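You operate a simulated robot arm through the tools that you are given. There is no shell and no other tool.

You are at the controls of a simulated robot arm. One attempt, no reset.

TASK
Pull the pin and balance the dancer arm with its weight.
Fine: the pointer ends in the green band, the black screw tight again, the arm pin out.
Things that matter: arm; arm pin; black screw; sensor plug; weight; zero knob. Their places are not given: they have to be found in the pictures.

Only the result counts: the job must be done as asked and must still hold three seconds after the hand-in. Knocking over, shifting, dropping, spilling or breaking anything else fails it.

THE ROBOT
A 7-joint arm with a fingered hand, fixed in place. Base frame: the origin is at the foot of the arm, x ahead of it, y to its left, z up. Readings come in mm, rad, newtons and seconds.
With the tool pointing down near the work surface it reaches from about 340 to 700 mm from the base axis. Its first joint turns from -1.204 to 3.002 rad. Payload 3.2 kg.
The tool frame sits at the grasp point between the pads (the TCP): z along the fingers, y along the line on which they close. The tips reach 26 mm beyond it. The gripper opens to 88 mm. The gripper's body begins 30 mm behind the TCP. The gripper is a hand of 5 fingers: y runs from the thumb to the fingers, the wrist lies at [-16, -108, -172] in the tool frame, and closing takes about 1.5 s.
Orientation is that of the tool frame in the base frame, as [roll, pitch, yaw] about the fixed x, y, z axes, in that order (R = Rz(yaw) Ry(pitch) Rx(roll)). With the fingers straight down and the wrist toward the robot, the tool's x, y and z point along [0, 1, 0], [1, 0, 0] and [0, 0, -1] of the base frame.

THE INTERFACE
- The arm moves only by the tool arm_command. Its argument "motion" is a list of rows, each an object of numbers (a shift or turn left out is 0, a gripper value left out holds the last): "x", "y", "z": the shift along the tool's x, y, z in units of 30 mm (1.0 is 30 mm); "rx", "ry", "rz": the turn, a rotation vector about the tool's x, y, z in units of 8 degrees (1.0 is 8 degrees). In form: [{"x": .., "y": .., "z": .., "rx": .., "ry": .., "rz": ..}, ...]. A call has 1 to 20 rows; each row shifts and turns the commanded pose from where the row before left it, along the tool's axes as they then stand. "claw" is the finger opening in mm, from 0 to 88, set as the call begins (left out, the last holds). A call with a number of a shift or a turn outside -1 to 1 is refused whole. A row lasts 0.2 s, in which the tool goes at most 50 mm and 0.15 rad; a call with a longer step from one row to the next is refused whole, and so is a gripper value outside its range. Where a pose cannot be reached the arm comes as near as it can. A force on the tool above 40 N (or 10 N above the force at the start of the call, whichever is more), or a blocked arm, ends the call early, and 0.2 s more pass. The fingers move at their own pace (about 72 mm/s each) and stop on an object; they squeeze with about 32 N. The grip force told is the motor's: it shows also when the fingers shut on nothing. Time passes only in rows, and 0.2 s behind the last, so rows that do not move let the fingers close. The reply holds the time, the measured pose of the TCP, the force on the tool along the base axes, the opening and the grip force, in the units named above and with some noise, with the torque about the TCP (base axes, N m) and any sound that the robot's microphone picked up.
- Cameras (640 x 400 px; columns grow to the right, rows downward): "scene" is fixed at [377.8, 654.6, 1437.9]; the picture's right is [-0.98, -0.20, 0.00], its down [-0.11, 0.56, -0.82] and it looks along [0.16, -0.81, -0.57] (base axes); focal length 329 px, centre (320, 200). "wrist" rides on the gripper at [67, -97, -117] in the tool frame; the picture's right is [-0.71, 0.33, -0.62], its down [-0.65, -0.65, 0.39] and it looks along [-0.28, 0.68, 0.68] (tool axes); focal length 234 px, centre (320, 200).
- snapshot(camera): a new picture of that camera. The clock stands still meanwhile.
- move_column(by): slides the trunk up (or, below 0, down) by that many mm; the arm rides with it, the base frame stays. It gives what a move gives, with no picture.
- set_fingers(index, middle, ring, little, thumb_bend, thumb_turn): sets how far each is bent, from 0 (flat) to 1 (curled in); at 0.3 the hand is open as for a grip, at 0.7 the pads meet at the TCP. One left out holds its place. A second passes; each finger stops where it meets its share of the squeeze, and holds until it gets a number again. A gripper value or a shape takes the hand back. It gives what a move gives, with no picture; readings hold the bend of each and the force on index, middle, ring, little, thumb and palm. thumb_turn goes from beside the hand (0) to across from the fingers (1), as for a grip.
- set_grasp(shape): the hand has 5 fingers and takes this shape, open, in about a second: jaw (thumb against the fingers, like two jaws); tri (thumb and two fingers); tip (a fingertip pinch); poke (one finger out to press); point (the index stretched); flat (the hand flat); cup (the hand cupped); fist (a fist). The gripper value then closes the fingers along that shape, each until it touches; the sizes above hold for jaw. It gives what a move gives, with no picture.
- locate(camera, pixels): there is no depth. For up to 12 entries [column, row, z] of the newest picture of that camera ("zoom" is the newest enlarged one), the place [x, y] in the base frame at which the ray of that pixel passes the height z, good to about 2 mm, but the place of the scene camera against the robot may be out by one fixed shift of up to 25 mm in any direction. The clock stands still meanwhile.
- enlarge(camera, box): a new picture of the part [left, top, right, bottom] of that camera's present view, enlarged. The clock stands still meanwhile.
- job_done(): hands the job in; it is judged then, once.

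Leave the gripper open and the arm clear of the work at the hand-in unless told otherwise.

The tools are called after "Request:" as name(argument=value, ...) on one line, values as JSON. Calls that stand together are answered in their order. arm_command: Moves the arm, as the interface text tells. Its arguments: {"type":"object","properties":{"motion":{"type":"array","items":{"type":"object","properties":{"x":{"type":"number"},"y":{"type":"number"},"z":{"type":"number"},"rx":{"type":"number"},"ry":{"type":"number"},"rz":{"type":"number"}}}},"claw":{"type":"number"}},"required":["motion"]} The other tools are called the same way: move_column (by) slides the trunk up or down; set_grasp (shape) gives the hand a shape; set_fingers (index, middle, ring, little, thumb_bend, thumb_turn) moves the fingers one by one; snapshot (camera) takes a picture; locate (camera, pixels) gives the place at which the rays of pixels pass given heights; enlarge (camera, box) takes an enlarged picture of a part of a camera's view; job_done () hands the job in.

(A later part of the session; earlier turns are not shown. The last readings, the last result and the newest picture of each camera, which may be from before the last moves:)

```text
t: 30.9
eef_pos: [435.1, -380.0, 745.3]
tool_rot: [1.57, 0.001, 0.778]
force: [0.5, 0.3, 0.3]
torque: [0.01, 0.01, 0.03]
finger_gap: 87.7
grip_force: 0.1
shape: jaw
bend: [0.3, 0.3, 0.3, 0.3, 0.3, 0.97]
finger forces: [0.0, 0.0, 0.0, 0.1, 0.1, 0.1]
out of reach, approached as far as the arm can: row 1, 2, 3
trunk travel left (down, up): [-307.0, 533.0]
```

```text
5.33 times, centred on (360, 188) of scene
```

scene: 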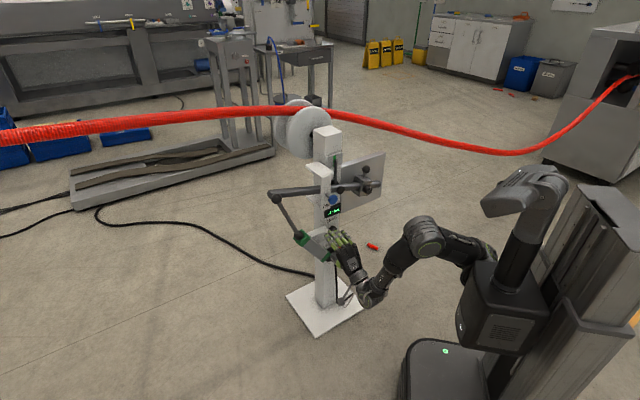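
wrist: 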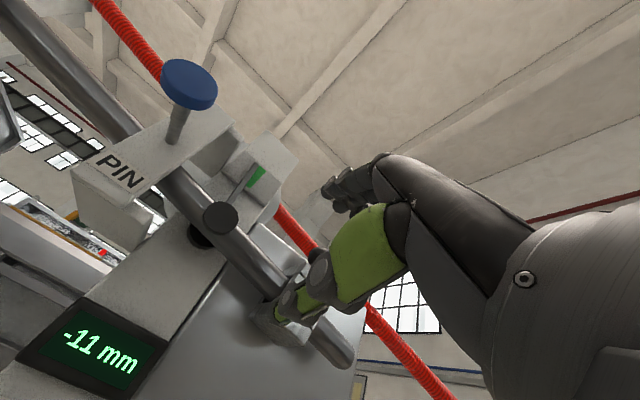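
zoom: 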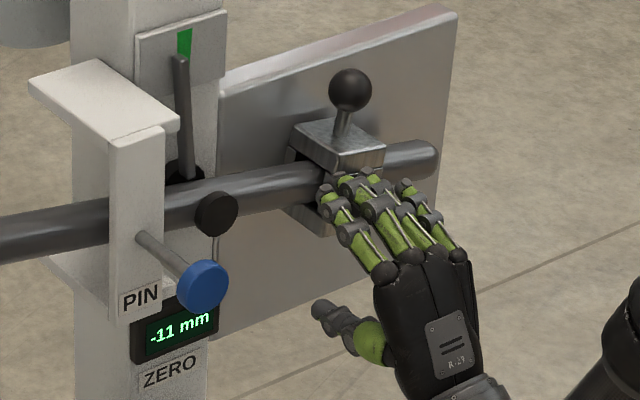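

The limit is the wrist's azimuth to the right. If the hand rolls clockwise about its axis, the wrist moves to the left of the screw, which is reachable. It also leaves a range of roll for turning the screw. I'll back off and roll +64°.

Request:
arm_command(motion=[{"z": -0.8, "x": 0.3}, {"z": -0.3, "rz": 1}, {"rz": 1}, {"rz": 1}, {"rz": 1}, {"rz": 1}, {"rz": 1}, {"rz": 1}, {"rz": 1}])

Request:
snapshot(camera="wrist")

Request:
enlarge(camera="scene", box=[290, 140, 430, 245])

```text
t: 32.9
eef_pos: [442.7, -407.9, 790.7]
tool_rot: [1.574, -1.116, 0.783]
force: [-0.5, 0.3, -0.3]
torque: [-0.02, -0.02, -0.02]
finger_gap: 87.6
grip_force: 0.0
shape: jaw
bend: [0.3, 0.3, 0.3, 0.3, 0.3, 0.97]
finger forces: [0.0, 0.1, 0.1, 0.1, 0.0, 0.1]
out of reach, approached as far as the arm can: row 4, 5, 6, 7, 8, 9
trunk travel left (down, up): [-307.0, 533.0]
```

```text
taken
```

wrist: 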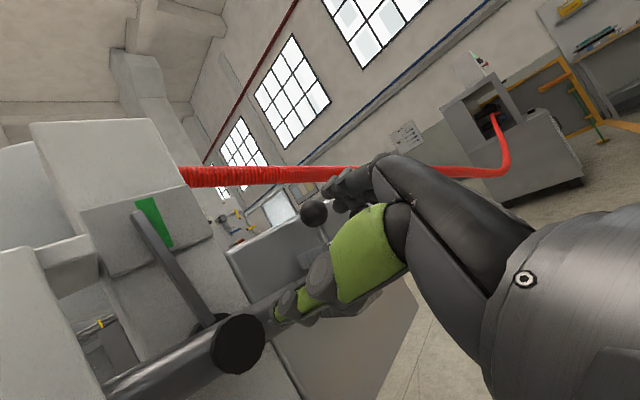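

```text
3.81 times, centred on (360, 192) of scene
```

zoom: 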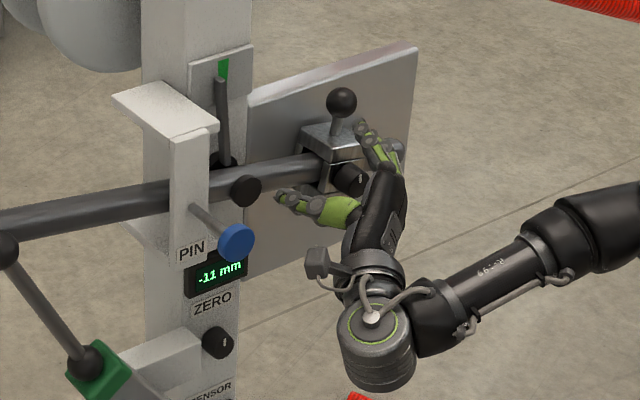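

The orientation was reached, but the TCP drifted up and forward to (443,-408,791), closer to the bar than I want. Nothing was touched: forces are about 0 and the display is unchanged. The solver wants the hand higher relative to the trunk, so I'll carefully back off while going up.

Request:
arm_command(motion=[{"z": -0.5, "x": 0.45, "y": 0.22}, {"z": -0.5, "x": 0.45, "y": 0.22}])

```text
t: 33.5
eef_pos: [442.3, -388.9, 818.4]
tool_rot: [1.571, -1.118, 0.786]
force: [0.7, 0.0, -0.6]
torque: [0.02, 0.02, -0.02]
finger_gap: 88.0
grip_force: 0.1
shape: jaw
bend: [0.3, 0.3, 0.3, 0.3, 0.3, 0.97]
finger forces: [0.0, 0.1, 0.0, 0.0, 0.0, 0.0]
out of reach, approached as far as the arm can: row 1, 2
trunk travel left (down, up): [-307.0, 533.0]
```

The roll used up wrist bend, not radius. I'll raise the trunk 250 mm so the whole hand is above everything, then explore reachable postures for the screw safely.

Request:
move_column(by=250)

Request:
arm_command(motion=[{"rz": -1}, {"rz": -1}, {"rz": -1}, {"rz": -1}, {"rz": -1}, {"rz": -1}, {"rz": -1}, {"rz": -1}])

```text
t: 36.1
eef_pos: [443.7, -387.7, 1068.9]
tool_rot: [1.569, -1.117, 0.789]
force: [0.2, -0.3, 0.0]
torque: [0.04, -0.01, 0.0]
finger_gap: 87.9
grip_force: 0.0
shape: jaw
bend: [0.3, 0.3, 0.3, 0.3, 0.3, 0.97]
finger forces: [0.0, 0.0, 0.0, 0.1, 0.0, 0.1]
trunk travel left (down, up): [-557.0, 283.0]
```

```text
t: 37.9
eef_pos: [465.6, -377.2, 1058.2]
tool_rot: [1.571, 0.002, 0.783]
force: [-0.1, 0.2, -0.2]
torque: [0.0, 0.04, 0.01]
finger_gap: 88.0
grip_force: 0.1
shape: jaw
bend: [0.3, 0.3, 0.3, 0.3, 0.3, 0.97]
finger forces: [0.0, 0.0, 0.1, 0.1, 0.1, 0.1]
out of reach, approached as far as the arm can: row 2, 3, 4
trunk travel left (down, up): [-557.0, 283.0]
```

Back at zero roll. At this safe height I'll test going forward and then right, toward the screw's horizontal position.

Request:
arm_command(motion=[{"z": 1}, {"z": 1}, {"x": -0.8}, {"x": -0.8}, {"x": -0.8}, {"x": -0.8}])

Request:
snapshot(camera="scene")

```text
t: 39.3
eef_pos: [487.5, -424.7, 1063.5]
tool_rot: [1.572, -0.002, 0.771]
force: [0.2, 0.0, -0.7]
torque: [-0.02, -0.01, -0.02]
finger_gap: 87.8
grip_force: 0.2
shape: jaw
bend: [0.3, 0.3, 0.3, 0.3, 0.3, 0.97]
finger forces: [0.0, 0.1, 0.0, 0.1, 0.0, 0.0]
out of reach, approached as far as the arm can: row 3, 4, 5, 6
trunk travel left (down, up): [-557.0, 283.0]
```

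```text
taken
```

scene: 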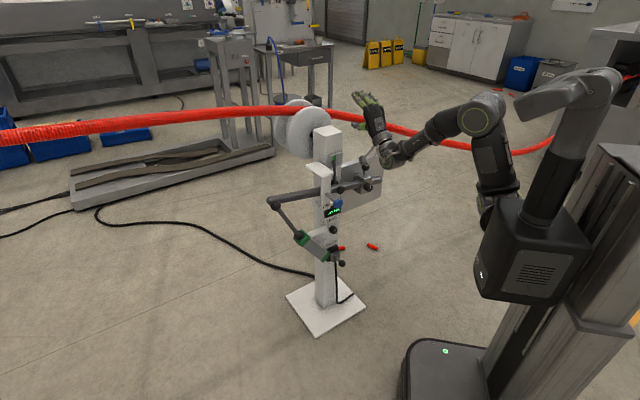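

The wrist azimuth limit is about -0.69 rad at zero roll. With positive roll the wrist sits further left, so I'll test roll +64° and then right, at this high position and at the screw's forward distance.

Request:
arm_command(motion=[{"rz": 1}, {"rz": 1}, {"rz": 1}, {"rz": 1}, {"rz": 1}, {"rz": 1}, {"rz": 1}, {"rz": 1}])

Request:
arm_command(motion=[{"x": -0.37, "y": 0.76}, {"x": -0.37, "y": 0.76}])

Request:
snapshot(camera="scene")

```text
t: 41.1
eef_pos: [486.5, -425.8, 1063.3]
tool_rot: [1.574, -1.118, 0.783]
force: [0.0, 0.3, 0.1]
torque: [0.01, 0.0, 0.0]
finger_gap: 87.9
grip_force: 0.0
shape: jaw
bend: [0.3, 0.3, 0.3, 0.3, 0.3, 0.97]
finger forces: [0.1, 0.0, 0.0, 0.0, 0.0, 0.0]
trunk travel left (down, up): [-557.0, 283.0]
```

```text
t: 41.7
eef_pos: [463.7, -458.7, 1062.2]
tool_rot: [1.574, -1.118, 0.78]
force: [-1.1, 0.1, -0.3]
torque: [-0.04, -0.01, 0.0]
finger_gap: 88.2
grip_force: 0.0
shape: jaw
bend: [0.3, 0.3, 0.3, 0.3, 0.3, 0.97]
finger forces: [0.0, 0.0, 0.0, 0.1, 0.0, 0.1]
out of reach, approached as far as the arm can: row 2
trunk travel left (down, up): [-557.0, 283.0]
```

```text
taken
```

scene: 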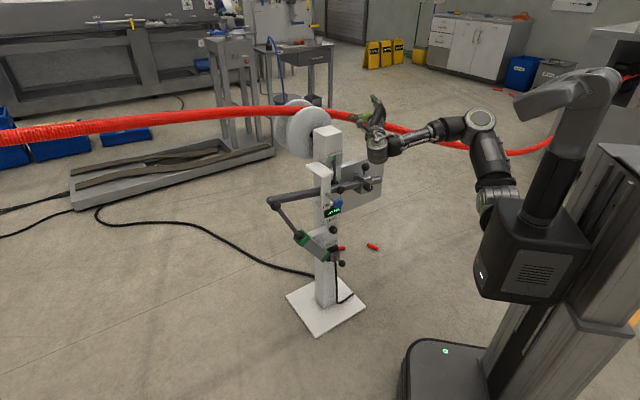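

Roll helps: the TCP azimuth is now -0.78 and -0.84 is needed. I'll try rolling further to about 96°, then right again.

Request:
arm_command(motion=[{"rz": 1}, {"rz": 1}, {"rz": 1}, {"rz": 1}])

Request:
arm_command(motion=[{"x": 0.1, "y": 0.7, "z": -0.2}, {"x": 0.1, "y": 0.7, "z": -0.4}])

```text
t: 42.7
eef_pos: [460.9, -459.8, 1072.6]
tool_rot: [-1.634, -1.465, -2.293]
force: [-0.1, -0.4, 0.0]
torque: [0.01, -0.01, -0.02]
finger_gap: 87.7
grip_force: 0.1
shape: jaw
bend: [0.3, 0.3, 0.3, 0.3, 0.3, 0.97]
finger forces: [0.1, 0.1, 0.0, 0.1, 0.0, 0.0]
out of reach, approached as far as the arm can: row 4
trunk travel left (down, up): [-557.0, 283.0]
```

```text
t: 43.3
eef_pos: [416.4, -475.3, 1076.1]
tool_rot: [-1.569, -1.466, -2.356]
force: [0.6, -0.1, -0.5]
torque: [-0.02, -0.05, 0.03]
finger_gap: 87.9
grip_force: 0.1
shape: jaw
bend: [0.3, 0.3, 0.3, 0.3, 0.3, 0.97]
finger forces: [0.0, 0.0, 0.0, 0.1, 0.0, 0.0]
trunk travel left (down, up): [-557.0, 283.0]
```

At roll 96° the TCP reaches (416,-475), the screw's horizontal position. Now I'll test how much further roll is available here for turning.

Request:
arm_command(motion=[{"rz": 1}, {"rz": 1}, {"rz": 1}, {"rz": 1}])

Request:
arm_command(motion=[{"rz": 1}, {"rz": 1}, {"rz": 1}, {"rz": 1}])

Request:
snapshot(camera="scene")

```text
t: 44.3
eef_pos: [407.3, -500.0, 1100.1]
tool_rot: [-1.582, -0.909, -2.341]
force: [-1.0, 0.6, -0.3]
torque: [0.04, 0.01, -0.01]
finger_gap: 87.8
grip_force: 0.0
shape: jaw
bend: [0.3, 0.3, 0.3, 0.3, 0.3, 0.97]
finger forces: [0.0, 0.1, 0.0, 0.0, 0.0, 0.1]
out of reach, approached as far as the arm can: row 2, 3, 4
trunk travel left (down, up): [-557.0, 283.0]
```

```text
t: 45.3
eef_pos: [398.7, -562.8, 1176.0]
tool_rot: [-1.578, -0.354, -2.336]
force: [-1.1, 0.0, 0.1]
torque: [-0.03, -0.02, 0.02]
finger_gap: 87.9
grip_force: 0.1
shape: jaw
bend: [0.3, 0.3, 0.3, 0.3, 0.3, 0.97]
finger forces: [0.0, 0.0, 0.0, 0.0, 0.0, 0.0]
out of reach, approached as far as the arm can: row 1, 2, 3, 4
trunk travel left (down, up): [-557.0, 283.0]
```

```text
taken
```

scene: 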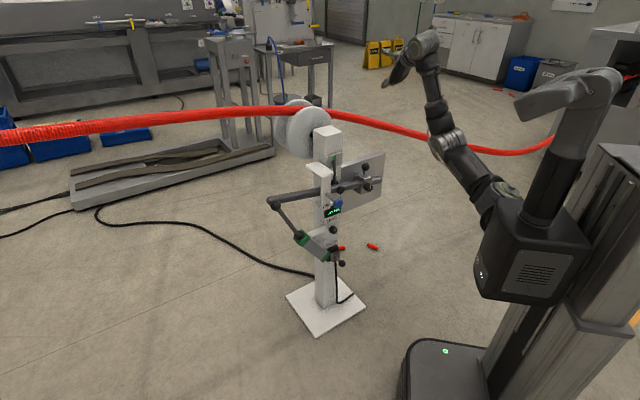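

Larger rolls need the hand higher relative to the trunk. The workable zone at the screw position is around 96°. I'll return there and test the lower end of the range.

Request:
arm_command(motion=[{"rz": -1}, {"rz": -1}, {"rz": -1}, {"rz": -1}, {"x": -0.76, "y": 0.06, "z": -0.32}, {"x": -0.76, "y": 0.06, "z": -0.32}, {"x": -0.76, "y": 0.06, "z": -0.32}, {"x": -0.76, "y": 0.06, "z": -0.32}])

Request:
arm_command(motion=[{"rz": -1}, {"rz": -1}])

```text
t: 47.1
eef_pos: [406.7, -501.5, 1101.0]
tool_rot: [-1.578, -0.909, -2.346]
force: [0.7, 0.1, -0.1]
torque: [-0.02, 0.07, 0.01]
finger_gap: 88.1
grip_force: 0.0
shape: jaw
bend: [0.3, 0.3, 0.3, 0.3, 0.3, 0.97]
finger forces: [0.1, 0.0, 0.0, 0.0, 0.0, 0.0]
trunk travel left (down, up): [-557.0, 283.0]
```

```text
t: 47.7
eef_pos: [407.1, -499.2, 1099.9]
tool_rot: [-1.567, -1.188, -2.358]
force: [0.1, -0.4, 0.4]
torque: [0.02, 0.0, 0.03]
finger_gap: 87.8
grip_force: 0.0
shape: jaw
bend: [0.3, 0.3, 0.3, 0.3, 0.3, 0.97]
finger forces: [0.0, 0.0, 0.0, 0.0, 0.0, 0.1]
trunk travel left (down, up): [-557.0, 283.0]
```

This works so far at roll 112°. I'll move to the exact screw horizontal position (r=32, f=-630) and test.

Request:
arm_command(motion=[{"x": -0.2, "y": -0.5, "z": -0.18}, {"x": -0.2, "y": -0.5, "z": -0.18}])

Request:
arm_command(motion=[{"rz": -1}, {"rz": -1}, {"rz": -1}, {"rz": -1}])

```text
t: 48.3
eef_pos: [422.8, -472.4, 1100.8]
tool_rot: [-1.565, -1.189, -2.359]
force: [0.3, -0.9, -0.6]
torque: [0.01, 0.03, -0.01]
finger_gap: 87.9
grip_force: 0.0
shape: jaw
bend: [0.3, 0.3, 0.3, 0.3, 0.3, 0.97]
finger forces: [0.0, 0.0, 0.1, 0.0, 0.1, 0.0]
trunk travel left (down, up): [-557.0, 283.0]
```

```text
t: 49.3
eef_pos: [438.2, -461.2, 1103.3]
tool_rot: [1.576, -1.394, 0.781]
force: [0.6, -0.1, -0.2]
torque: [0.01, 0.01, -0.01]
finger_gap: 88.0
grip_force: 0.1
shape: jaw
bend: [0.3, 0.3, 0.3, 0.3, 0.3, 0.97]
finger forces: [0.1, 0.0, 0.1, 0.0, 0.1, 0.1]
out of reach, approached as far as the arm can: row 4
trunk travel left (down, up): [-557.0, 283.0]
```

The lower limit here is about 85°. Now the upper end at the same position.

Request:
arm_command(motion=[{"rz": 1}, {"rz": 1, "y": 0.28, "x": 0.0, "z": 0.05}, {"rz": 1, "y": 0.28}, {"rz": 1}])

Request:
arm_command(motion=[{"rz": 1}, {"rz": 1}, {"rz": 1}, {"rz": 1}])

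```text
t: 50.3
eef_pos: [428.2, -473.6, 1102.3]
tool_rot: [-1.573, -1.187, -2.354]
force: [-0.1, -0.7, 0.0]
torque: [0.0, 0.0, 0.03]
finger_gap: 87.7
grip_force: 0.0
shape: jaw
bend: [0.3, 0.3, 0.3, 0.3, 0.3, 0.97]
finger forces: [0.1, 0.0, 0.1, 0.1, 0.0, 0.1]
trunk travel left (down, up): [-557.0, 283.0]
```

```text
t: 51.3
eef_pos: [405.6, -521.3, 1140.3]
tool_rot: [-1.578, -0.631, -2.34]
force: [1.7, 0.2, 0.1]
torque: [0.0, 0.02, -0.03]
finger_gap: 88.0
grip_force: 0.1
shape: jaw
bend: [0.3, 0.3, 0.3, 0.3, 0.3, 0.97]
finger forces: [0.0, 0.0, 0.1, 0.0, 0.0, 0.0]
out of reach, approached as far as the arm can: row 1, 2, 3, 4
trunk travel left (down, up): [-557.0, 283.0]
```

I'll test whether a higher relative height allows the larger roll at the screw's horizontal position.

Request:
arm_command(motion=[{"y": -0.8, "x": 0.6}, {"y": -0.8, "x": 0.6}, {"y": -0.8, "x": 0.6}])

Request:
arm_command(motion=[{"y": -0.5, "x": -0.67, "z": -0.4}, {"y": -0.5, "x": -0.67, "z": -0.4}])

```text
t: 52.1
eef_pos: [402.1, -520.3, 1229.9]
tool_rot: [-1.572, -0.629, -2.356]
force: [-0.5, 0.7, -0.6]
torque: [0.0, 0.01, -0.03]
finger_gap: 87.9
grip_force: 0.1
shape: jaw
bend: [0.3, 0.3, 0.3, 0.3, 0.3, 0.97]
finger forces: [0.0, 0.0, 0.0, 0.0, 0.0, 0.0]
trunk travel left (down, up): [-557.0, 283.0]
```

```text
t: 52.7
eef_pos: [426.0, -472.1, 1233.0]
tool_rot: [-1.571, -0.628, -2.355]
force: [0.4, -0.4, 0.1]
torque: [0.04, 0.0, -0.02]
finger_gap: 88.0
grip_force: 0.1
shape: jaw
bend: [0.3, 0.3, 0.3, 0.3, 0.3, 0.97]
finger forces: [0.2, 0.0, 0.0, 0.0, 0.1, 0.0]
out of reach, approached as far as the arm can: row 2
trunk travel left (down, up): [-557.0, 283.0]
```

Higher helps: roll 144° at (426,-472,1233). Next I'll test the full range at this relative height, going down first.

Request:
arm_command(motion=[{"rz": -1}, {"rz": -1}, {"rz": -1}, {"rz": -1}, {"rz": -1}])

Request:
arm_command(motion=[{"rz": -1}, {"rz": -1}, {"rz": -1}])

```text
t: 53.9
eef_pos: [424.2, -474.7, 1232.8]
tool_rot: [-1.567, -1.329, -2.361]
force: [0.2, -0.4, 0.3]
torque: [0.0, 0.01, 0.01]
finger_gap: 87.9
grip_force: 0.1
shape: jaw
bend: [0.3, 0.3, 0.3, 0.3, 0.3, 0.97]
finger forces: [0.0, 0.0, 0.0, 0.0, 0.0, 0.0]
trunk travel left (down, up): [-557.0, 283.0]
```

```text
t: 54.7
eef_pos: [424.9, -474.0, 1233.2]
tool_rot: [1.569, -1.396, 0.788]
force: [0.2, 0.8, 0.8]
torque: [0.01, 0.0, 0.0]
finger_gap: 87.7
grip_force: 0.0
shape: jaw
bend: [0.3, 0.3, 0.3, 0.3, 0.3, 0.97]
finger forces: [0.1, 0.0, 0.0, 0.0, 0.0, 0.0]
trunk travel left (down, up): [-557.0, 283.0]
```

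Rolls of 80–144° all work at this height. I'll go on down.

Request:
arm_command(motion=[{"rz": -1}, {"rz": -1}])

Request:
arm_command(motion=[{"rz": -1}, {"rz": -1}])

```text
t: 55.3
eef_pos: [448.6, -465.9, 1242.2]
tool_rot: [1.575, -1.116, 0.781]
force: [-1.1, -0.3, 0.0]
torque: [0.02, 0.01, 0.0]
finger_gap: 88.0
grip_force: 0.1
shape: jaw
bend: [0.3, 0.3, 0.3, 0.3, 0.3, 0.97]
finger forces: [0.1, 0.1, 0.0, 0.1, 0.1, 0.0]
out of reach, approached as far as the arm can: row 2
trunk travel left (down, up): [-557.0, 283.0]
```

```text
t: 55.9
eef_pos: [486.3, -457.4, 1255.4]
tool_rot: [1.572, -0.835, 0.785]
force: [0.3, 0.8, 0.1]
torque: [0.01, 0.02, 0.01]
finger_gap: 87.8
grip_force: 0.0
shape: jaw
bend: [0.3, 0.3, 0.3, 0.3, 0.3, 0.97]
finger forces: [0.0, 0.0, 0.0, 0.0, 0.0, 0.1]
out of reach, approached as far as the arm can: row 1, 2
trunk travel left (down, up): [-557.0, 283.0]
```

Good: about 72°–144° is available at this relative height, enough for turning in strokes. I'll return to roll 112° and test how far I can retract there.

Request:
arm_command(motion=[{"rz": 1}, {"rz": 1}, {"rz": 1}, {"rz": 1}, {"rz": 1}, {"rz": 1}, {"rz": 1}, {"rz": 1}, {"y": 0.7, "z": -0.35}, {"y": 0.7, "z": -0.35}, {"y": 0.6, "z": -0.36}])

Request:
arm_command(motion=[{"z": -0.7}, {"z": -0.7}])

Request:
arm_command(motion=[{"z": -0.7}])

```text
t: 58.3
eef_pos: [422.3, -477.4, 1233.4]
tool_rot: [-1.571, -1.184, -2.352]
force: [0.5, -0.2, -0.1]
torque: [0.0, -0.01, 0.0]
finger_gap: 88.0
grip_force: 0.1
shape: jaw
bend: [0.3, 0.3, 0.3, 0.3, 0.3, 0.97]
finger forces: [0.0, 0.0, 0.0, 0.0, 0.0, 0.0]
trunk travel left (down, up): [-557.0, 283.0]
```

```text
t: 58.9
eef_pos: [392.8, -444.0, 1234.7]
tool_rot: [-1.568, -1.186, -2.357]
force: [0.0, 0.9, 0.3]
torque: [-0.01, 0.01, 0.04]
finger_gap: 87.7
grip_force: 0.1
shape: jaw
bend: [0.3, 0.3, 0.3, 0.3, 0.3, 0.97]
finger forces: [0.0, 0.0, 0.0, 0.0, 0.0, 0.1]
trunk travel left (down, up): [-557.0, 283.0]
```

```text
t: 59.3
eef_pos: [381.2, -433.2, 1235.1]
tool_rot: [-1.57, -1.188, -2.355]
force: [-0.1, 0.3, 0.1]
torque: [0.0, 0.01, 0.0]
finger_gap: 87.7
grip_force: 0.0
shape: jaw
bend: [0.3, 0.3, 0.3, 0.3, 0.3, 0.97]
finger forces: [0.1, 0.0, 0.0, 0.1, 0.0, 0.0]
out of reach, approached as far as the arm can: row 1
trunk travel left (down, up): [-557.0, 283.0]
```

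Clear with about 30 mm in front of the knob. I'll lower the trunk so the hand descends vertically in front of the screw, in two stages.

Request:
move_column(by=-350)

Request:
snapshot(camera="scene")

Request:
snapshot(camera="wrist")

```text
t: 62.7
eef_pos: [382.9, -433.3, 884.5]
tool_rot: [-1.572, -1.188, -2.355]
force: [-0.1, -0.6, -1.3]
torque: [-0.01, -0.06, 0.04]
finger_gap: 87.9
grip_force: 0.0
shape: jaw
bend: [0.3, 0.3, 0.3, 0.3, 0.3, 0.97]
finger forces: [0.1, 0.0, 0.0, 0.1, 0.0, 0.1]
trunk travel left (down, up): [-207.0, 633.0]
```

```text
taken
```

scene: 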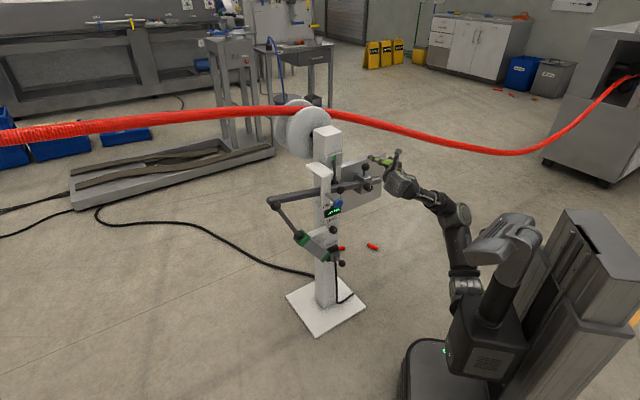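

```text
taken
```

wrist: 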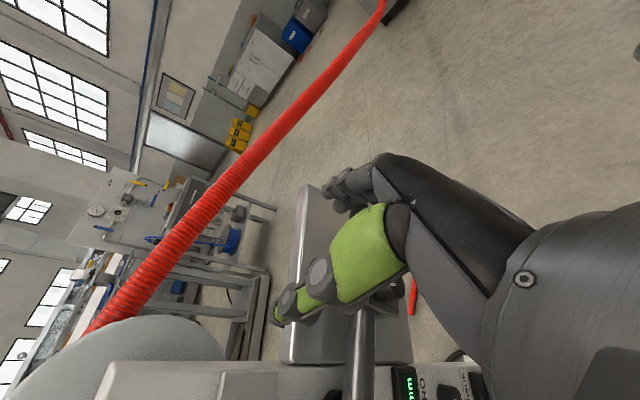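

The descent is clear. I'll lower another 140 mm, to about knob height.

Request:
move_column(by=-143)

Request:
snapshot(camera="wrist")

Request:
enlarge(camera="scene", box=[310, 140, 430, 230])

```text
t: 64.4
eef_pos: [382.6, -433.1, 741.9]
tool_rot: [-1.57, -1.186, -2.354]
force: [0.1, -0.4, -1.0]
torque: [-0.01, 0.0, 0.01]
finger_gap: 87.8
grip_force: 0.1
shape: jaw
bend: [0.3, 0.3, 0.3, 0.3, 0.3, 0.97]
finger forces: [0.0, 0.0, 0.0, 0.0, 0.0, 0.0]
trunk travel left (down, up): [-64.0, 776.0]
```

```text
taken
```

wrist: 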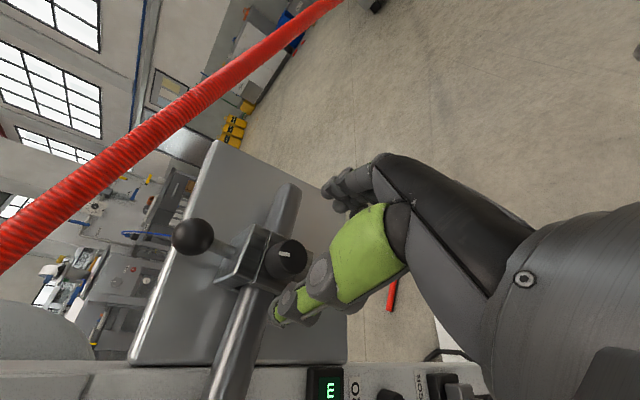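

```text
4.44 times, centred on (370, 185) of scene
```

zoom: 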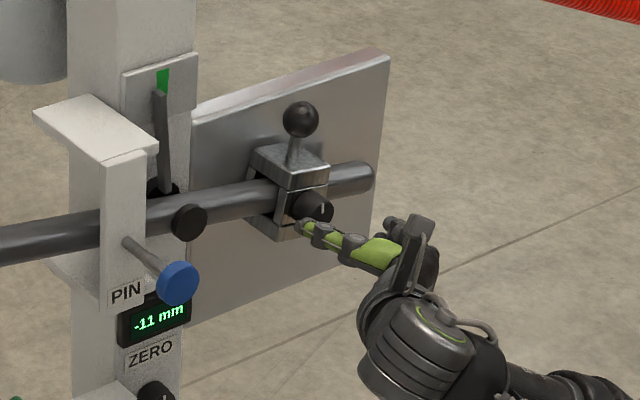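

Excellent view of the knob face at (288,257). I'll compute its place.

Request:
locate(camera="wrist", pixels=[[288, 257, 730], [288, 257, 740], [288, 257, 750], [193, 236, 800], [193, 236, 810]])

Request:
enlarge(camera="wrist", box=[150, 150, 390, 350])

```text
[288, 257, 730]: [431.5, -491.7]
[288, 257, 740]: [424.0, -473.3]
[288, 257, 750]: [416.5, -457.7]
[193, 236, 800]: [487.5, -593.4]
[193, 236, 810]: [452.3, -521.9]
```

```text
2.00 times, centred on (270, 250) of wrist
```

zoom: 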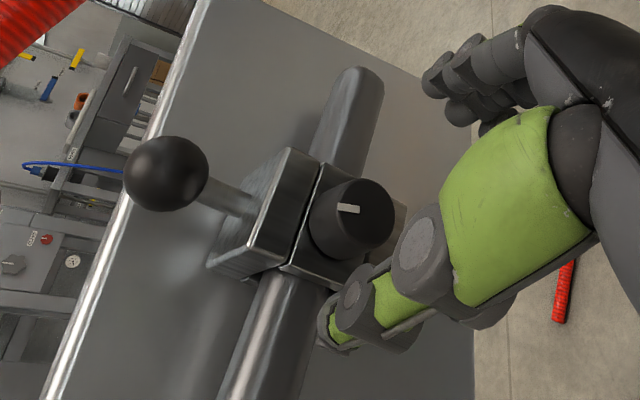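

The knob face centre is ≈(426,-474,739), diameter about 36 mm, with its axis along the approach. I'll advance 41 mm with the hand open, stopping with the tips just around the knob.

Request:
arm_command(motion=[{"x": -0.1, "z": 0.4}, {"z": 0.5}, {"z": 0.47}])

Request:
arm_command(motion=[{"rz": 1}, {"rz": 1}, {"rz": 1}, {"rz": 1}])

Request:
enlarge(camera="wrist", box=[150, 150, 390, 350])

Request:
enlarge(camera="scene", box=[320, 140, 420, 215])

```text
t: 65.2
eef_pos: [411.9, -462.4, 739.5]
tool_rot: [-1.566, -1.186, -2.36]
force: [-0.6, 0.5, -0.6]
torque: [-0.02, 0.01, -0.01]
finger_gap: 88.2
grip_force: 0.0
shape: jaw
bend: [0.3, 0.3, 0.3, 0.3, 0.3, 0.97]
finger forces: [0.0, 0.0, 0.1, 0.1, 0.0, 0.0]
trunk travel left (down, up): [-64.0, 776.0]
```

```text
t: 66.2
eef_pos: [419.4, -472.6, 746.0]
tool_rot: [-1.571, -0.627, -2.357]
force: [-0.7, -0.3, 0.5]
torque: [0.01, -0.02, 0.01]
finger_gap: 88.0
grip_force: 0.0
shape: jaw
bend: [0.3, 0.3, 0.3, 0.3, 0.3, 0.97]
finger forces: [0.1, 0.0, 0.1, 0.0, 0.0, 0.0]
out of reach, approached as far as the arm can: row 3, 4
trunk travel left (down, up): [-64.0, 776.0]
```

```text
2.00 times, centred on (270, 250) of wrist
```

zoom: 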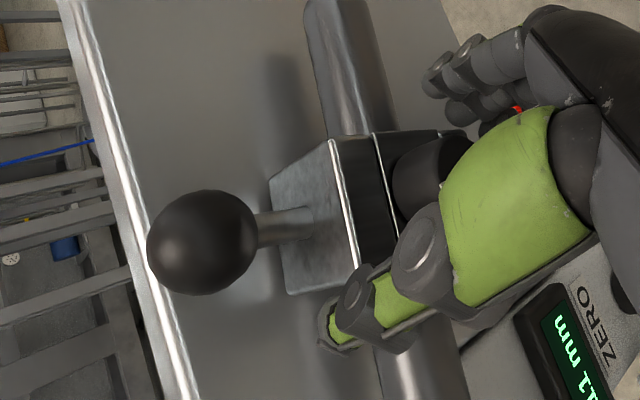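

```text
5.33 times, centred on (370, 178) of scene
```

zoom: 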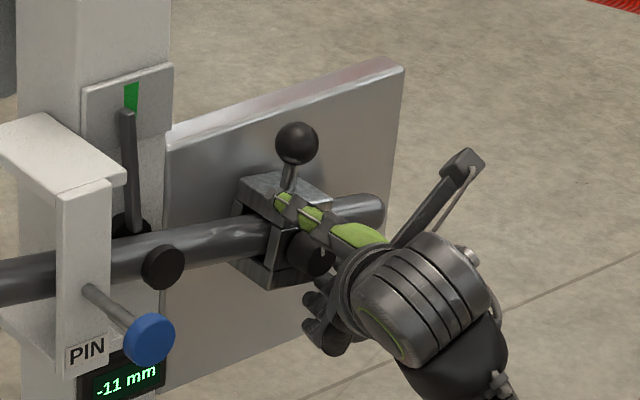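

Roll 144° is reached with the knob between thumb and fingers. The TCP is 6 mm high and 3 mm right of the knob axis. I'll lower the trunk 6 mm, nudge left, then close.

Request:
move_column(by=-6)

Request:
arm_command(motion=[{"x": -0.08, "y": -0.06}])

Request:
arm_command(motion=[{}, {}, {}, {}, {}, {}, {}, {}], claw=0)

Request:
enlarge(camera="wrist", box=[150, 150, 390, 350])

Request:
enlarge(camera="scene", box=[310, 140, 420, 222])

```text
t: 66.7
eef_pos: [420.7, -471.5, 739.1]
tool_rot: [-1.569, -0.629, -2.355]
force: [-0.7, -0.2, -0.6]
torque: [-0.02, -0.01, -0.02]
finger_gap: 88.1
grip_force: 0.0
shape: jaw
bend: [0.3, 0.3, 0.3, 0.3, 0.3, 0.97]
finger forces: [0.0, 0.0, 0.0, 0.1, 0.0, 0.0]
trunk travel left (down, up): [-58.0, 782.0]
```

```text
t: 67.1
eef_pos: [422.1, -470.6, 741.6]
tool_rot: [-1.569, -0.63, -2.358]
force: [0.5, -0.4, 0.3]
torque: [-0.01, 0.01, 0.02]
finger_gap: 88.0
grip_force: 0.0
shape: jaw
bend: [0.3, 0.3, 0.3, 0.3, 0.3, 0.97]
finger forces: [0.0, 0.0, 0.0, 0.1, 0.0, 0.1]
trunk travel left (down, up): [-58.0, 782.0]
```

```text
t: 68.9
eef_pos: [422.3, -470.9, 740.2]
tool_rot: [-1.568, -0.629, -2.355]
force: [-1.6, -0.2, -1.9]
torque: [-0.2, 0.18, 0.0]
finger_gap: 63.8
grip_force: 31.9
shape: jaw
bend: [0.48, 0.3, 0.72, 0.46, 0.06, 1.0]
finger forces: [13.2, 10.8, 2.9, 0.0, 22.1, 0.1]
trunk travel left (down, up): [-58.0, 782.0]
```

```text
2.00 times, centred on (270, 250) of wrist
```

zoom: 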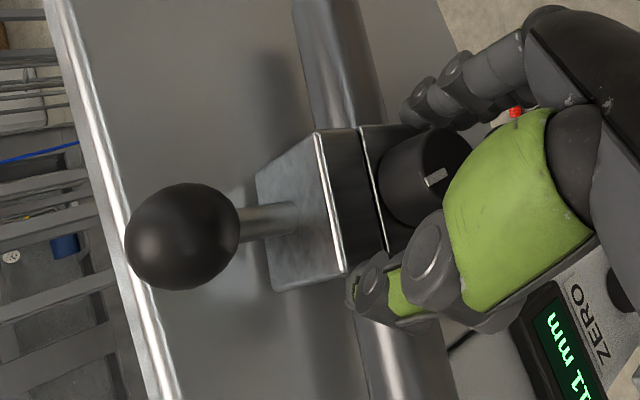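

```text
4.88 times, centred on (365, 181) of scene
```

zoom: 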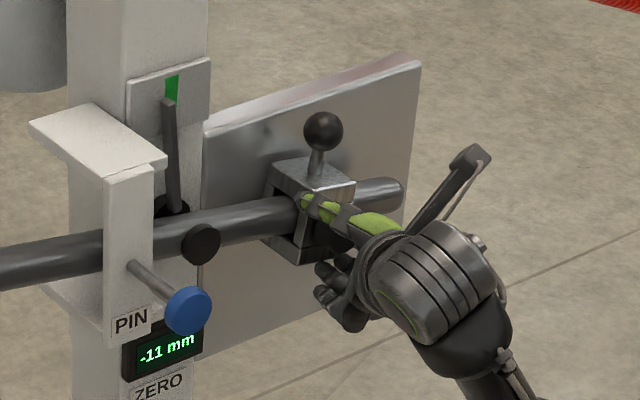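

The grip reading is odd: thumb bend is only 0.06 with a 64 mm gap. I'll look closer before turning.

Request:
enlarge(camera="wrist", box=[270, 170, 390, 270])

Request:
enlarge(camera="scene", box=[345, 160, 405, 210])

```text
4.00 times, centred on (330, 220) of wrist
```

zoom: 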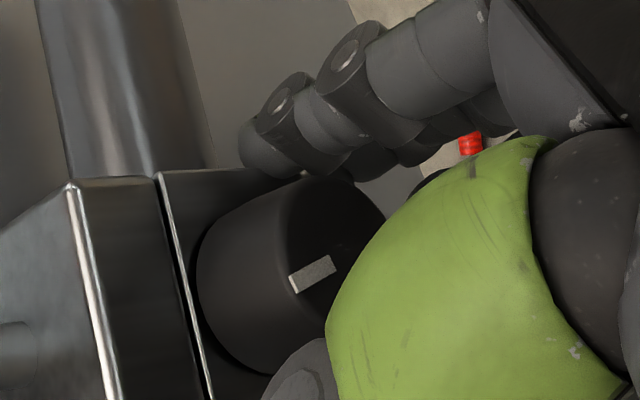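

```text
8.00 times, centred on (375, 185) of scene
```

zoom: 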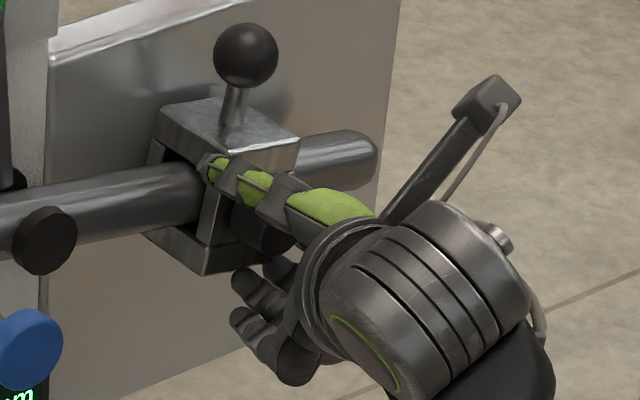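

The thumb looks straightened along the block and the middle finger touched at once, so the tips are a bit too deep and are gripping the clamp block instead of only the knob. I'll open, back off 10 mm, and reduce the roll to about 120°.

Request:
arm_command(motion=[{}, {}, {}, {}, {}], claw=88)

Request:
arm_command(motion=[{"z": -0.15, "rz": -1}, {"z": -0.15, "rz": -1}, {"z": -0.1, "rz": -1}])

Request:
enlarge(camera="wrist", box=[150, 150, 390, 350])

Request:
enlarge(camera="scene", box=[325, 150, 405, 210])

```text
t: 70.1
eef_pos: [422.0, -470.5, 741.0]
tool_rot: [-1.57, -0.629, -2.354]
force: [-0.5, 1.4, -0.4]
torque: [-0.03, 0.0, -0.03]
finger_gap: 87.9
grip_force: 0.1
shape: jaw
bend: [0.3, 0.3, 0.3, 0.3, 0.3, 0.97]
finger forces: [0.0, 0.0, 0.0, 0.0, 0.0, 0.0]
trunk travel left (down, up): [-58.0, 782.0]
```

```text
t: 70.9
eef_pos: [413.3, -461.2, 739.7]
tool_rot: [-1.571, -1.049, -2.353]
force: [-0.2, 0.0, -0.2]
torque: [-0.02, 0.01, 0.0]
finger_gap: 87.8
grip_force: 0.2
shape: jaw
bend: [0.3, 0.3, 0.3, 0.3, 0.3, 0.97]
finger forces: [0.0, 0.0, 0.0, 0.0, 0.0, 0.1]
trunk travel left (down, up): [-58.0, 782.0]
```

```text
2.00 times, centred on (270, 250) of wrist
```

zoom: 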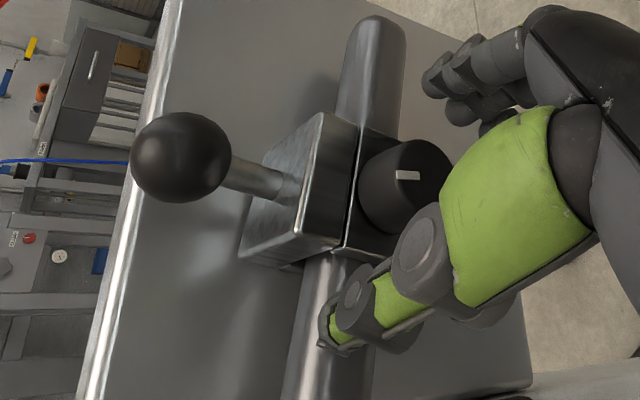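

```text
6.67 times, centred on (365, 180) of scene
```

zoom: 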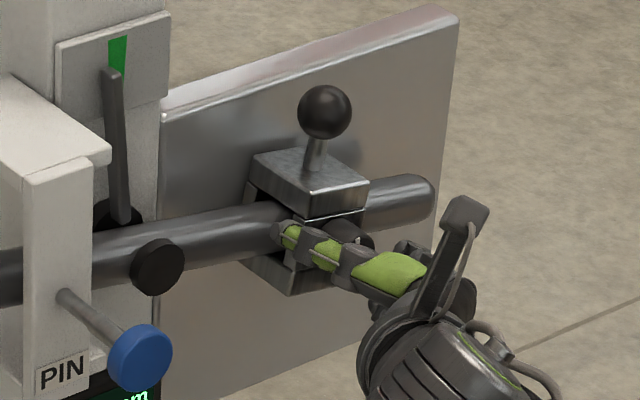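

Now TCP (413,-461,740) is centred on the knob axis at roll 120° and not so deep. I'll advance 4 mm and close.

Request:
arm_command(motion=[{"z": 0.13}])

Request:
arm_command(motion=[{}, {}, {}, {}, {}, {}, {}, {}], claw=0)

Request:
enlarge(camera="wrist", box=[150, 150, 390, 350])

Request:
enlarge(camera="scene", box=[325, 150, 405, 210])

```text
t: 71.3
eef_pos: [416.4, -463.3, 741.0]
tool_rot: [-1.572, -1.048, -2.353]
force: [0.1, 0.4, -0.3]
torque: [0.02, -0.03, -0.01]
finger_gap: 87.7
grip_force: 0.2
shape: jaw
bend: [0.3, 0.3, 0.3, 0.3, 0.3, 0.97]
finger forces: [0.0, 0.0, 0.1, 0.1, 0.0, 0.0]
trunk travel left (down, up): [-58.0, 782.0]
```

```text
t: 73.1
eef_pos: [416.3, -464.0, 740.1]
tool_rot: [-1.566, -1.047, -2.361]
force: [-0.2, -0.2, 2.1]
torque: [0.13, 0.15, -0.24]
finger_gap: 17.1
grip_force: 32.5
shape: jaw
bend: [0.72, 0.41, 0.73, 0.65, 0.87, 1.0]
finger forces: [4.5, 17.9, 7.3, 0.1, 25.4, 0.0]
trunk travel left (down, up): [-58.0, 782.0]
```

```text
2.00 times, centred on (270, 250) of wrist
```

zoom: 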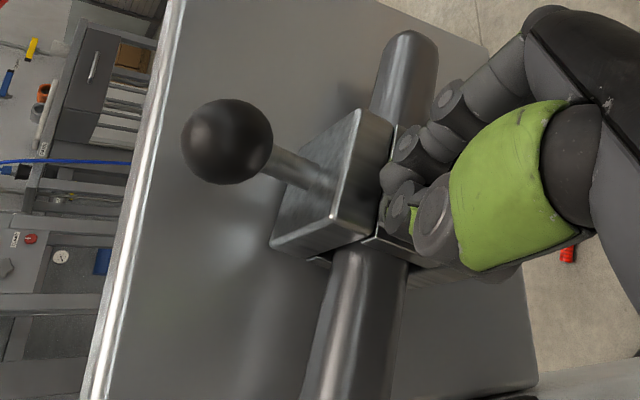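

```text
6.67 times, centred on (365, 180) of scene
```

zoom: 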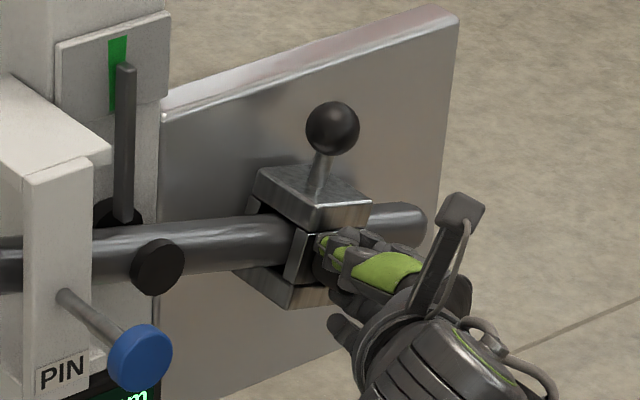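

Squeezing pushed the free bar down about 11 mm, so the knob now sits between the thumb and middle/ring fingers, about 12 mm from the TCP. The grip itself is firm: thumb 25 N against 30 N. I'll turn counter-clockwise (loosening) about the knob's actual axis, 24° first.

Request:
arm_command(motion=[{"rz": -1, "x": -0.027, "y": -0.049}, {"rz": -1, "x": -0.027, "y": -0.049}, {"rz": -1, "x": -0.027, "y": -0.049}])

Request:
enlarge(camera="wrist", box=[150, 150, 390, 350])

Request:
enlarge(camera="scene", box=[325, 150, 405, 210])

```text
t: 73.9
eef_pos: [418.7, -460.6, 741.7]
tool_rot: [-1.547, -1.468, -2.378]
force: [-0.2, 0.6, 4.4]
torque: [0.26, -0.11, -0.3]
finger_gap: 15.9
grip_force: 31.9
shape: jaw
bend: [0.72, 0.42, 0.73, 0.65, 0.87, 1.0]
finger forces: [0.6, 19.6, 8.5, 0.0, 29.8, 0.0]
trunk travel left (down, up): [-58.0, 782.0]
```

```text
2.00 times, centred on (270, 250) of wrist
```

zoom: 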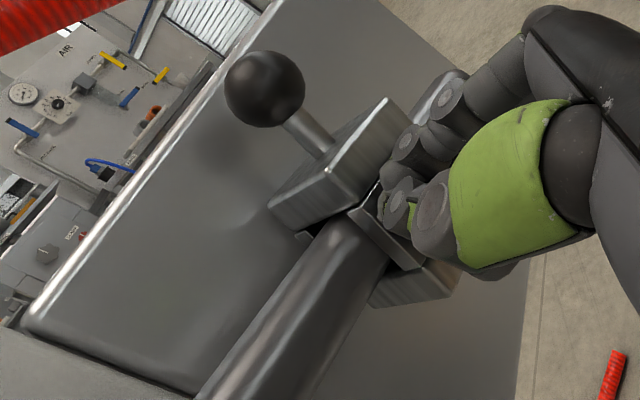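

```text
6.67 times, centred on (365, 180) of scene
```

zoom: 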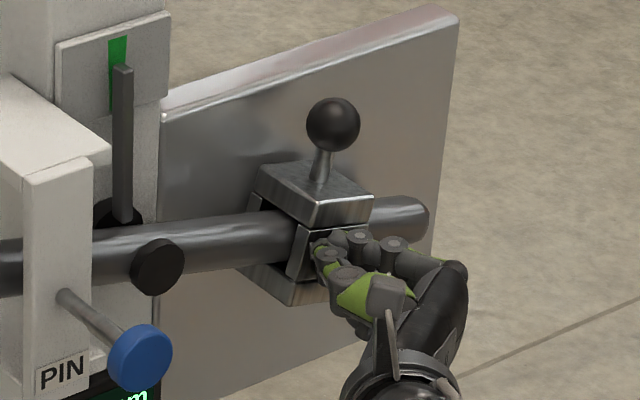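

It turned smoothly. Two more rows (16°).

Request:
arm_command(motion=[{"rz": -1, "x": -0.027, "y": -0.049}, {"rz": -1, "x": -0.027, "y": -0.049}])

Request:
arm_command(motion=[{}, {}, {}, {}, {}], claw=88)

Request:
enlarge(camera="wrist", box=[150, 150, 390, 350])

Request:
enlarge(camera="scene", box=[325, 150, 405, 210])

```text
t: 74.5
eef_pos: [420.4, -458.4, 739.0]
tool_rot: [1.566, -1.394, 0.793]
force: [-0.5, 1.3, 4.3]
torque: [0.35, -0.22, -0.37]
finger_gap: 17.1
grip_force: 31.7
shape: jaw
bend: [0.72, 0.41, 0.72, 0.65, 0.87, 1.0]
finger forces: [31.2, 22.7, 7.4, 0.0, 29.5, 0.0]
trunk travel left (down, up): [-58.0, 782.0]
```

```text
t: 75.7
eef_pos: [421.4, -460.4, 739.3]
tool_rot: [1.569, -1.396, 0.79]
force: [-0.2, 0.4, -0.6]
torque: [0.0, -0.01, 0.02]
finger_gap: 88.0
grip_force: 0.0
shape: jaw
bend: [0.3, 0.3, 0.3, 0.3, 0.3, 0.97]
finger forces: [0.2, 0.0, 0.1, 0.0, 0.1, 0.1]
trunk travel left (down, up): [-58.0, 782.0]
```

```text
2.00 times, centred on (270, 250) of wrist
```

zoom: 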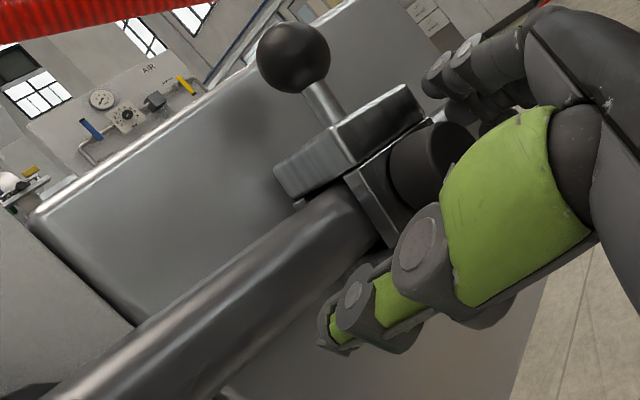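

```text
6.67 times, centred on (365, 180) of scene
```

zoom: 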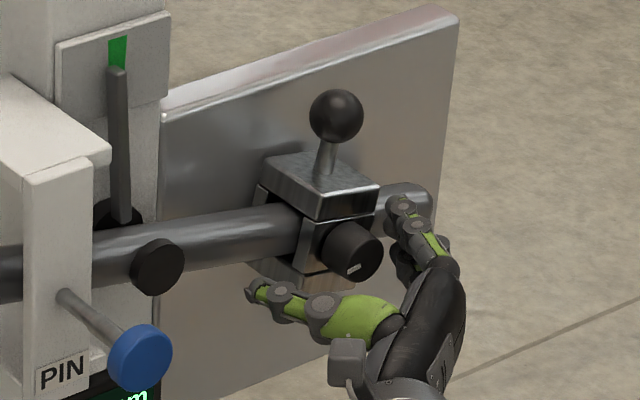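

The mark on the screw face has rotated, and the weight seems to have shifted slightly outward (ball 325→337 px), so the screw has loosened. I'll let the bar settle and look again.

Request:
arm_command(motion=[{"z": -0.3}, {"z": -0.3}, {}, {}, {}, {}, {}, {}])

Request:
enlarge(camera="scene", box=[325, 150, 405, 210])

Request:
enlarge(camera="wrist", box=[150, 150, 390, 350])

Request:
enlarge(camera="scene", box=[280, 150, 360, 230])

```text
t: 77.5
eef_pos: [409.4, -448.1, 738.6]
tool_rot: [1.576, -1.397, 0.782]
force: [0.0, -0.6, -0.6]
torque: [0.01, -0.02, 0.01]
finger_gap: 87.7
grip_force: 0.0
shape: jaw
bend: [0.3, 0.3, 0.3, 0.3, 0.3, 0.97]
finger forces: [0.0, 0.0, 0.1, 0.1, 0.0, 0.1]
trunk travel left (down, up): [-58.0, 782.0]
```

```text
6.67 times, centred on (365, 180) of scene
```

zoom: 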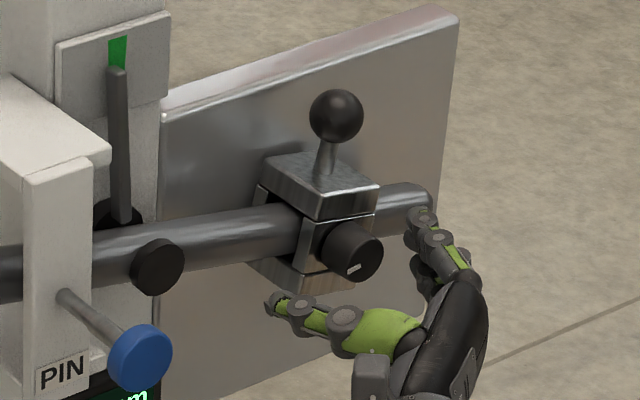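

```text
2.00 times, centred on (270, 250) of wrist
```

zoom: 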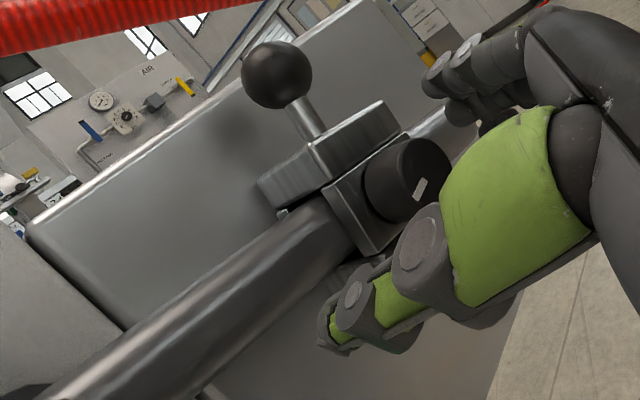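

```text
5.00 times, centred on (320, 190) of scene
```

zoom: 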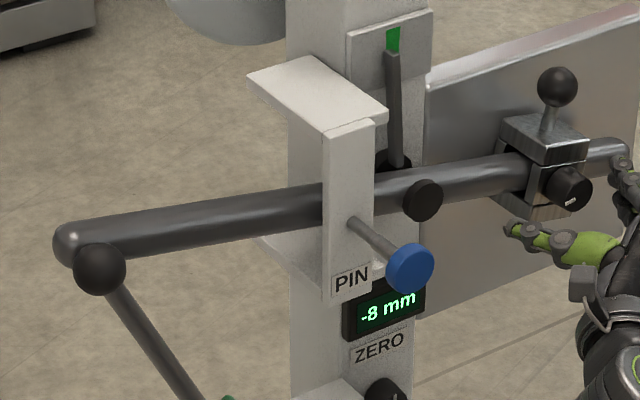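

The display now reads -8 (it was -11), so moving the weight outward is the right direction. I need a frontal look at the pointer against the green band, so I'll slide the hand left about 50 mm in front of the bar and use the wrist camera.

Request:
arm_command(motion=[{"y": -0.8, "x": 0.14}, {"y": -0.8, "x": 0.14}])

Request:
snapshot(camera="wrist")

```text
t: 78.1
eef_pos: [441.7, -411.2, 737.8]
tool_rot: [1.532, -1.394, 0.825]
force: [-6.9, 5.8, -0.7]
torque: [-0.02, 0.01, -0.62]
finger_gap: 87.9
grip_force: 0.1
shape: jaw
bend: [0.3, 0.24, 0.3, 0.3, 0.3, 0.97]
finger forces: [0.0, 9.1, 0.0, 0.0, 0.1, 0.0]
trunk travel left (down, up): [-58.0, 782.0]
```

```text
taken
```

wrist: 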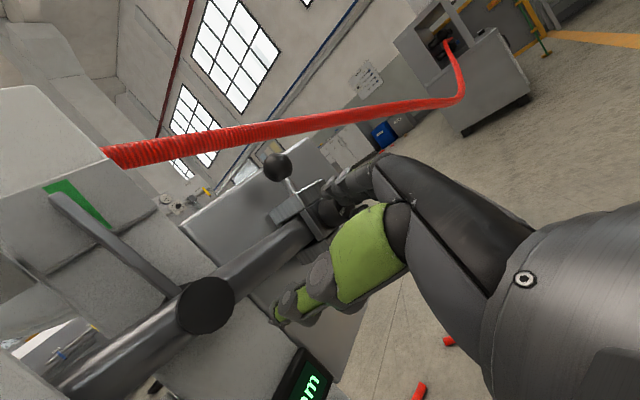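

The middle finger brushed the knob face (9 N). I'll back straight off a little right away.

Request:
arm_command(motion=[{"z": -0.5}, {}, {}])

Request:
enlarge(camera="wrist", box=[0, 130, 240, 330])

Request:
enlarge(camera="scene", box=[300, 150, 400, 225])

```text
t: 78.9
eef_pos: [432.9, -401.0, 738.1]
tool_rot: [1.569, -1.395, 0.789]
force: [-0.3, 0.3, 0.4]
torque: [-0.03, 0.03, 0.02]
finger_gap: 87.7
grip_force: 0.0
shape: jaw
bend: [0.3, 0.3, 0.3, 0.3, 0.3, 0.97]
finger forces: [0.1, 0.1, 0.0, 0.0, 0.1, 0.0]
trunk travel left (down, up): [-58.0, 782.0]
```

```text
2.00 times, centred on (120, 230) of wrist
```

zoom: 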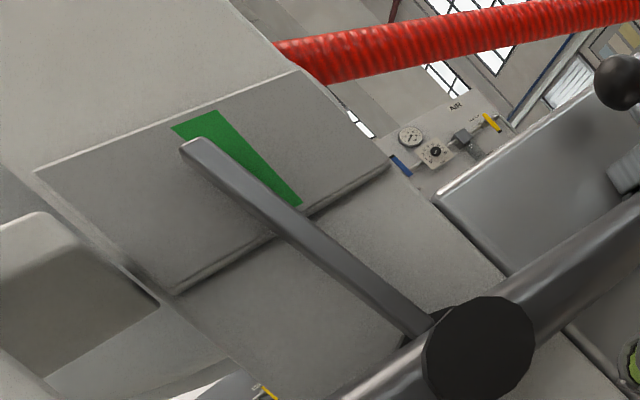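

```text
5.33 times, centred on (350, 188) of scene
```

zoom: 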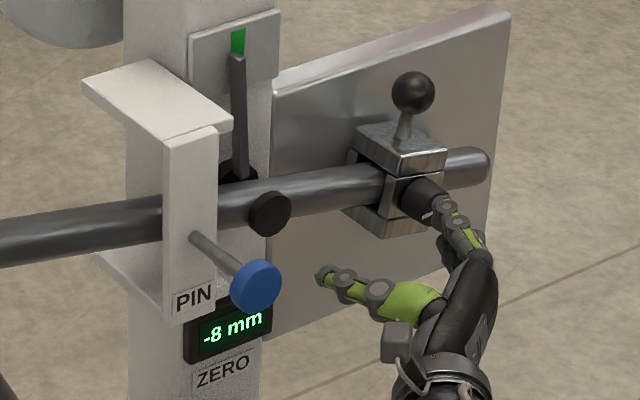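

This gives a clear picture: the pointer covers the left edge of the green strip, about 5–6 mm short of centre. That puts the target at a display of about -1 to 0, so the weight needs about 20 mm more outward. I'll roll to 96°, return in front of the knob (now r≈42, z≈734), then cage it loosely and push right.

Request:
arm_command(motion=[{"rz": 1, "z": -0.1}, {"rz": 1}, {"y": 0.74, "x": 0.03}, {"y": 0.74, "x": 0.03}, {"y": 0.74, "x": 0.03}])

Request:
snapshot(camera="wrist")

```text
t: 80.1
eef_pos: [383.3, -445.4, 734.1]
tool_rot: [-1.551, -1.469, -2.372]
force: [0.2, 0.1, 0.4]
torque: [-0.04, -0.02, 0.0]
finger_gap: 87.9
grip_force: 0.0
shape: jaw
bend: [0.3, 0.3, 0.3, 0.3, 0.3, 0.97]
finger forces: [0.0, 0.1, 0.1, 0.0, 0.1, 0.0]
trunk travel left (down, up): [-58.0, 782.0]
```

```text
taken
```

wrist: 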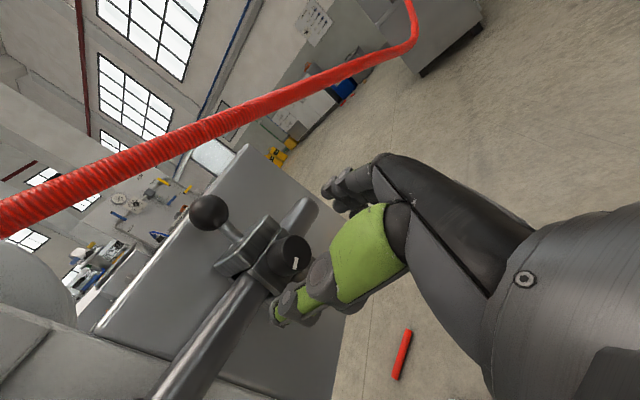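

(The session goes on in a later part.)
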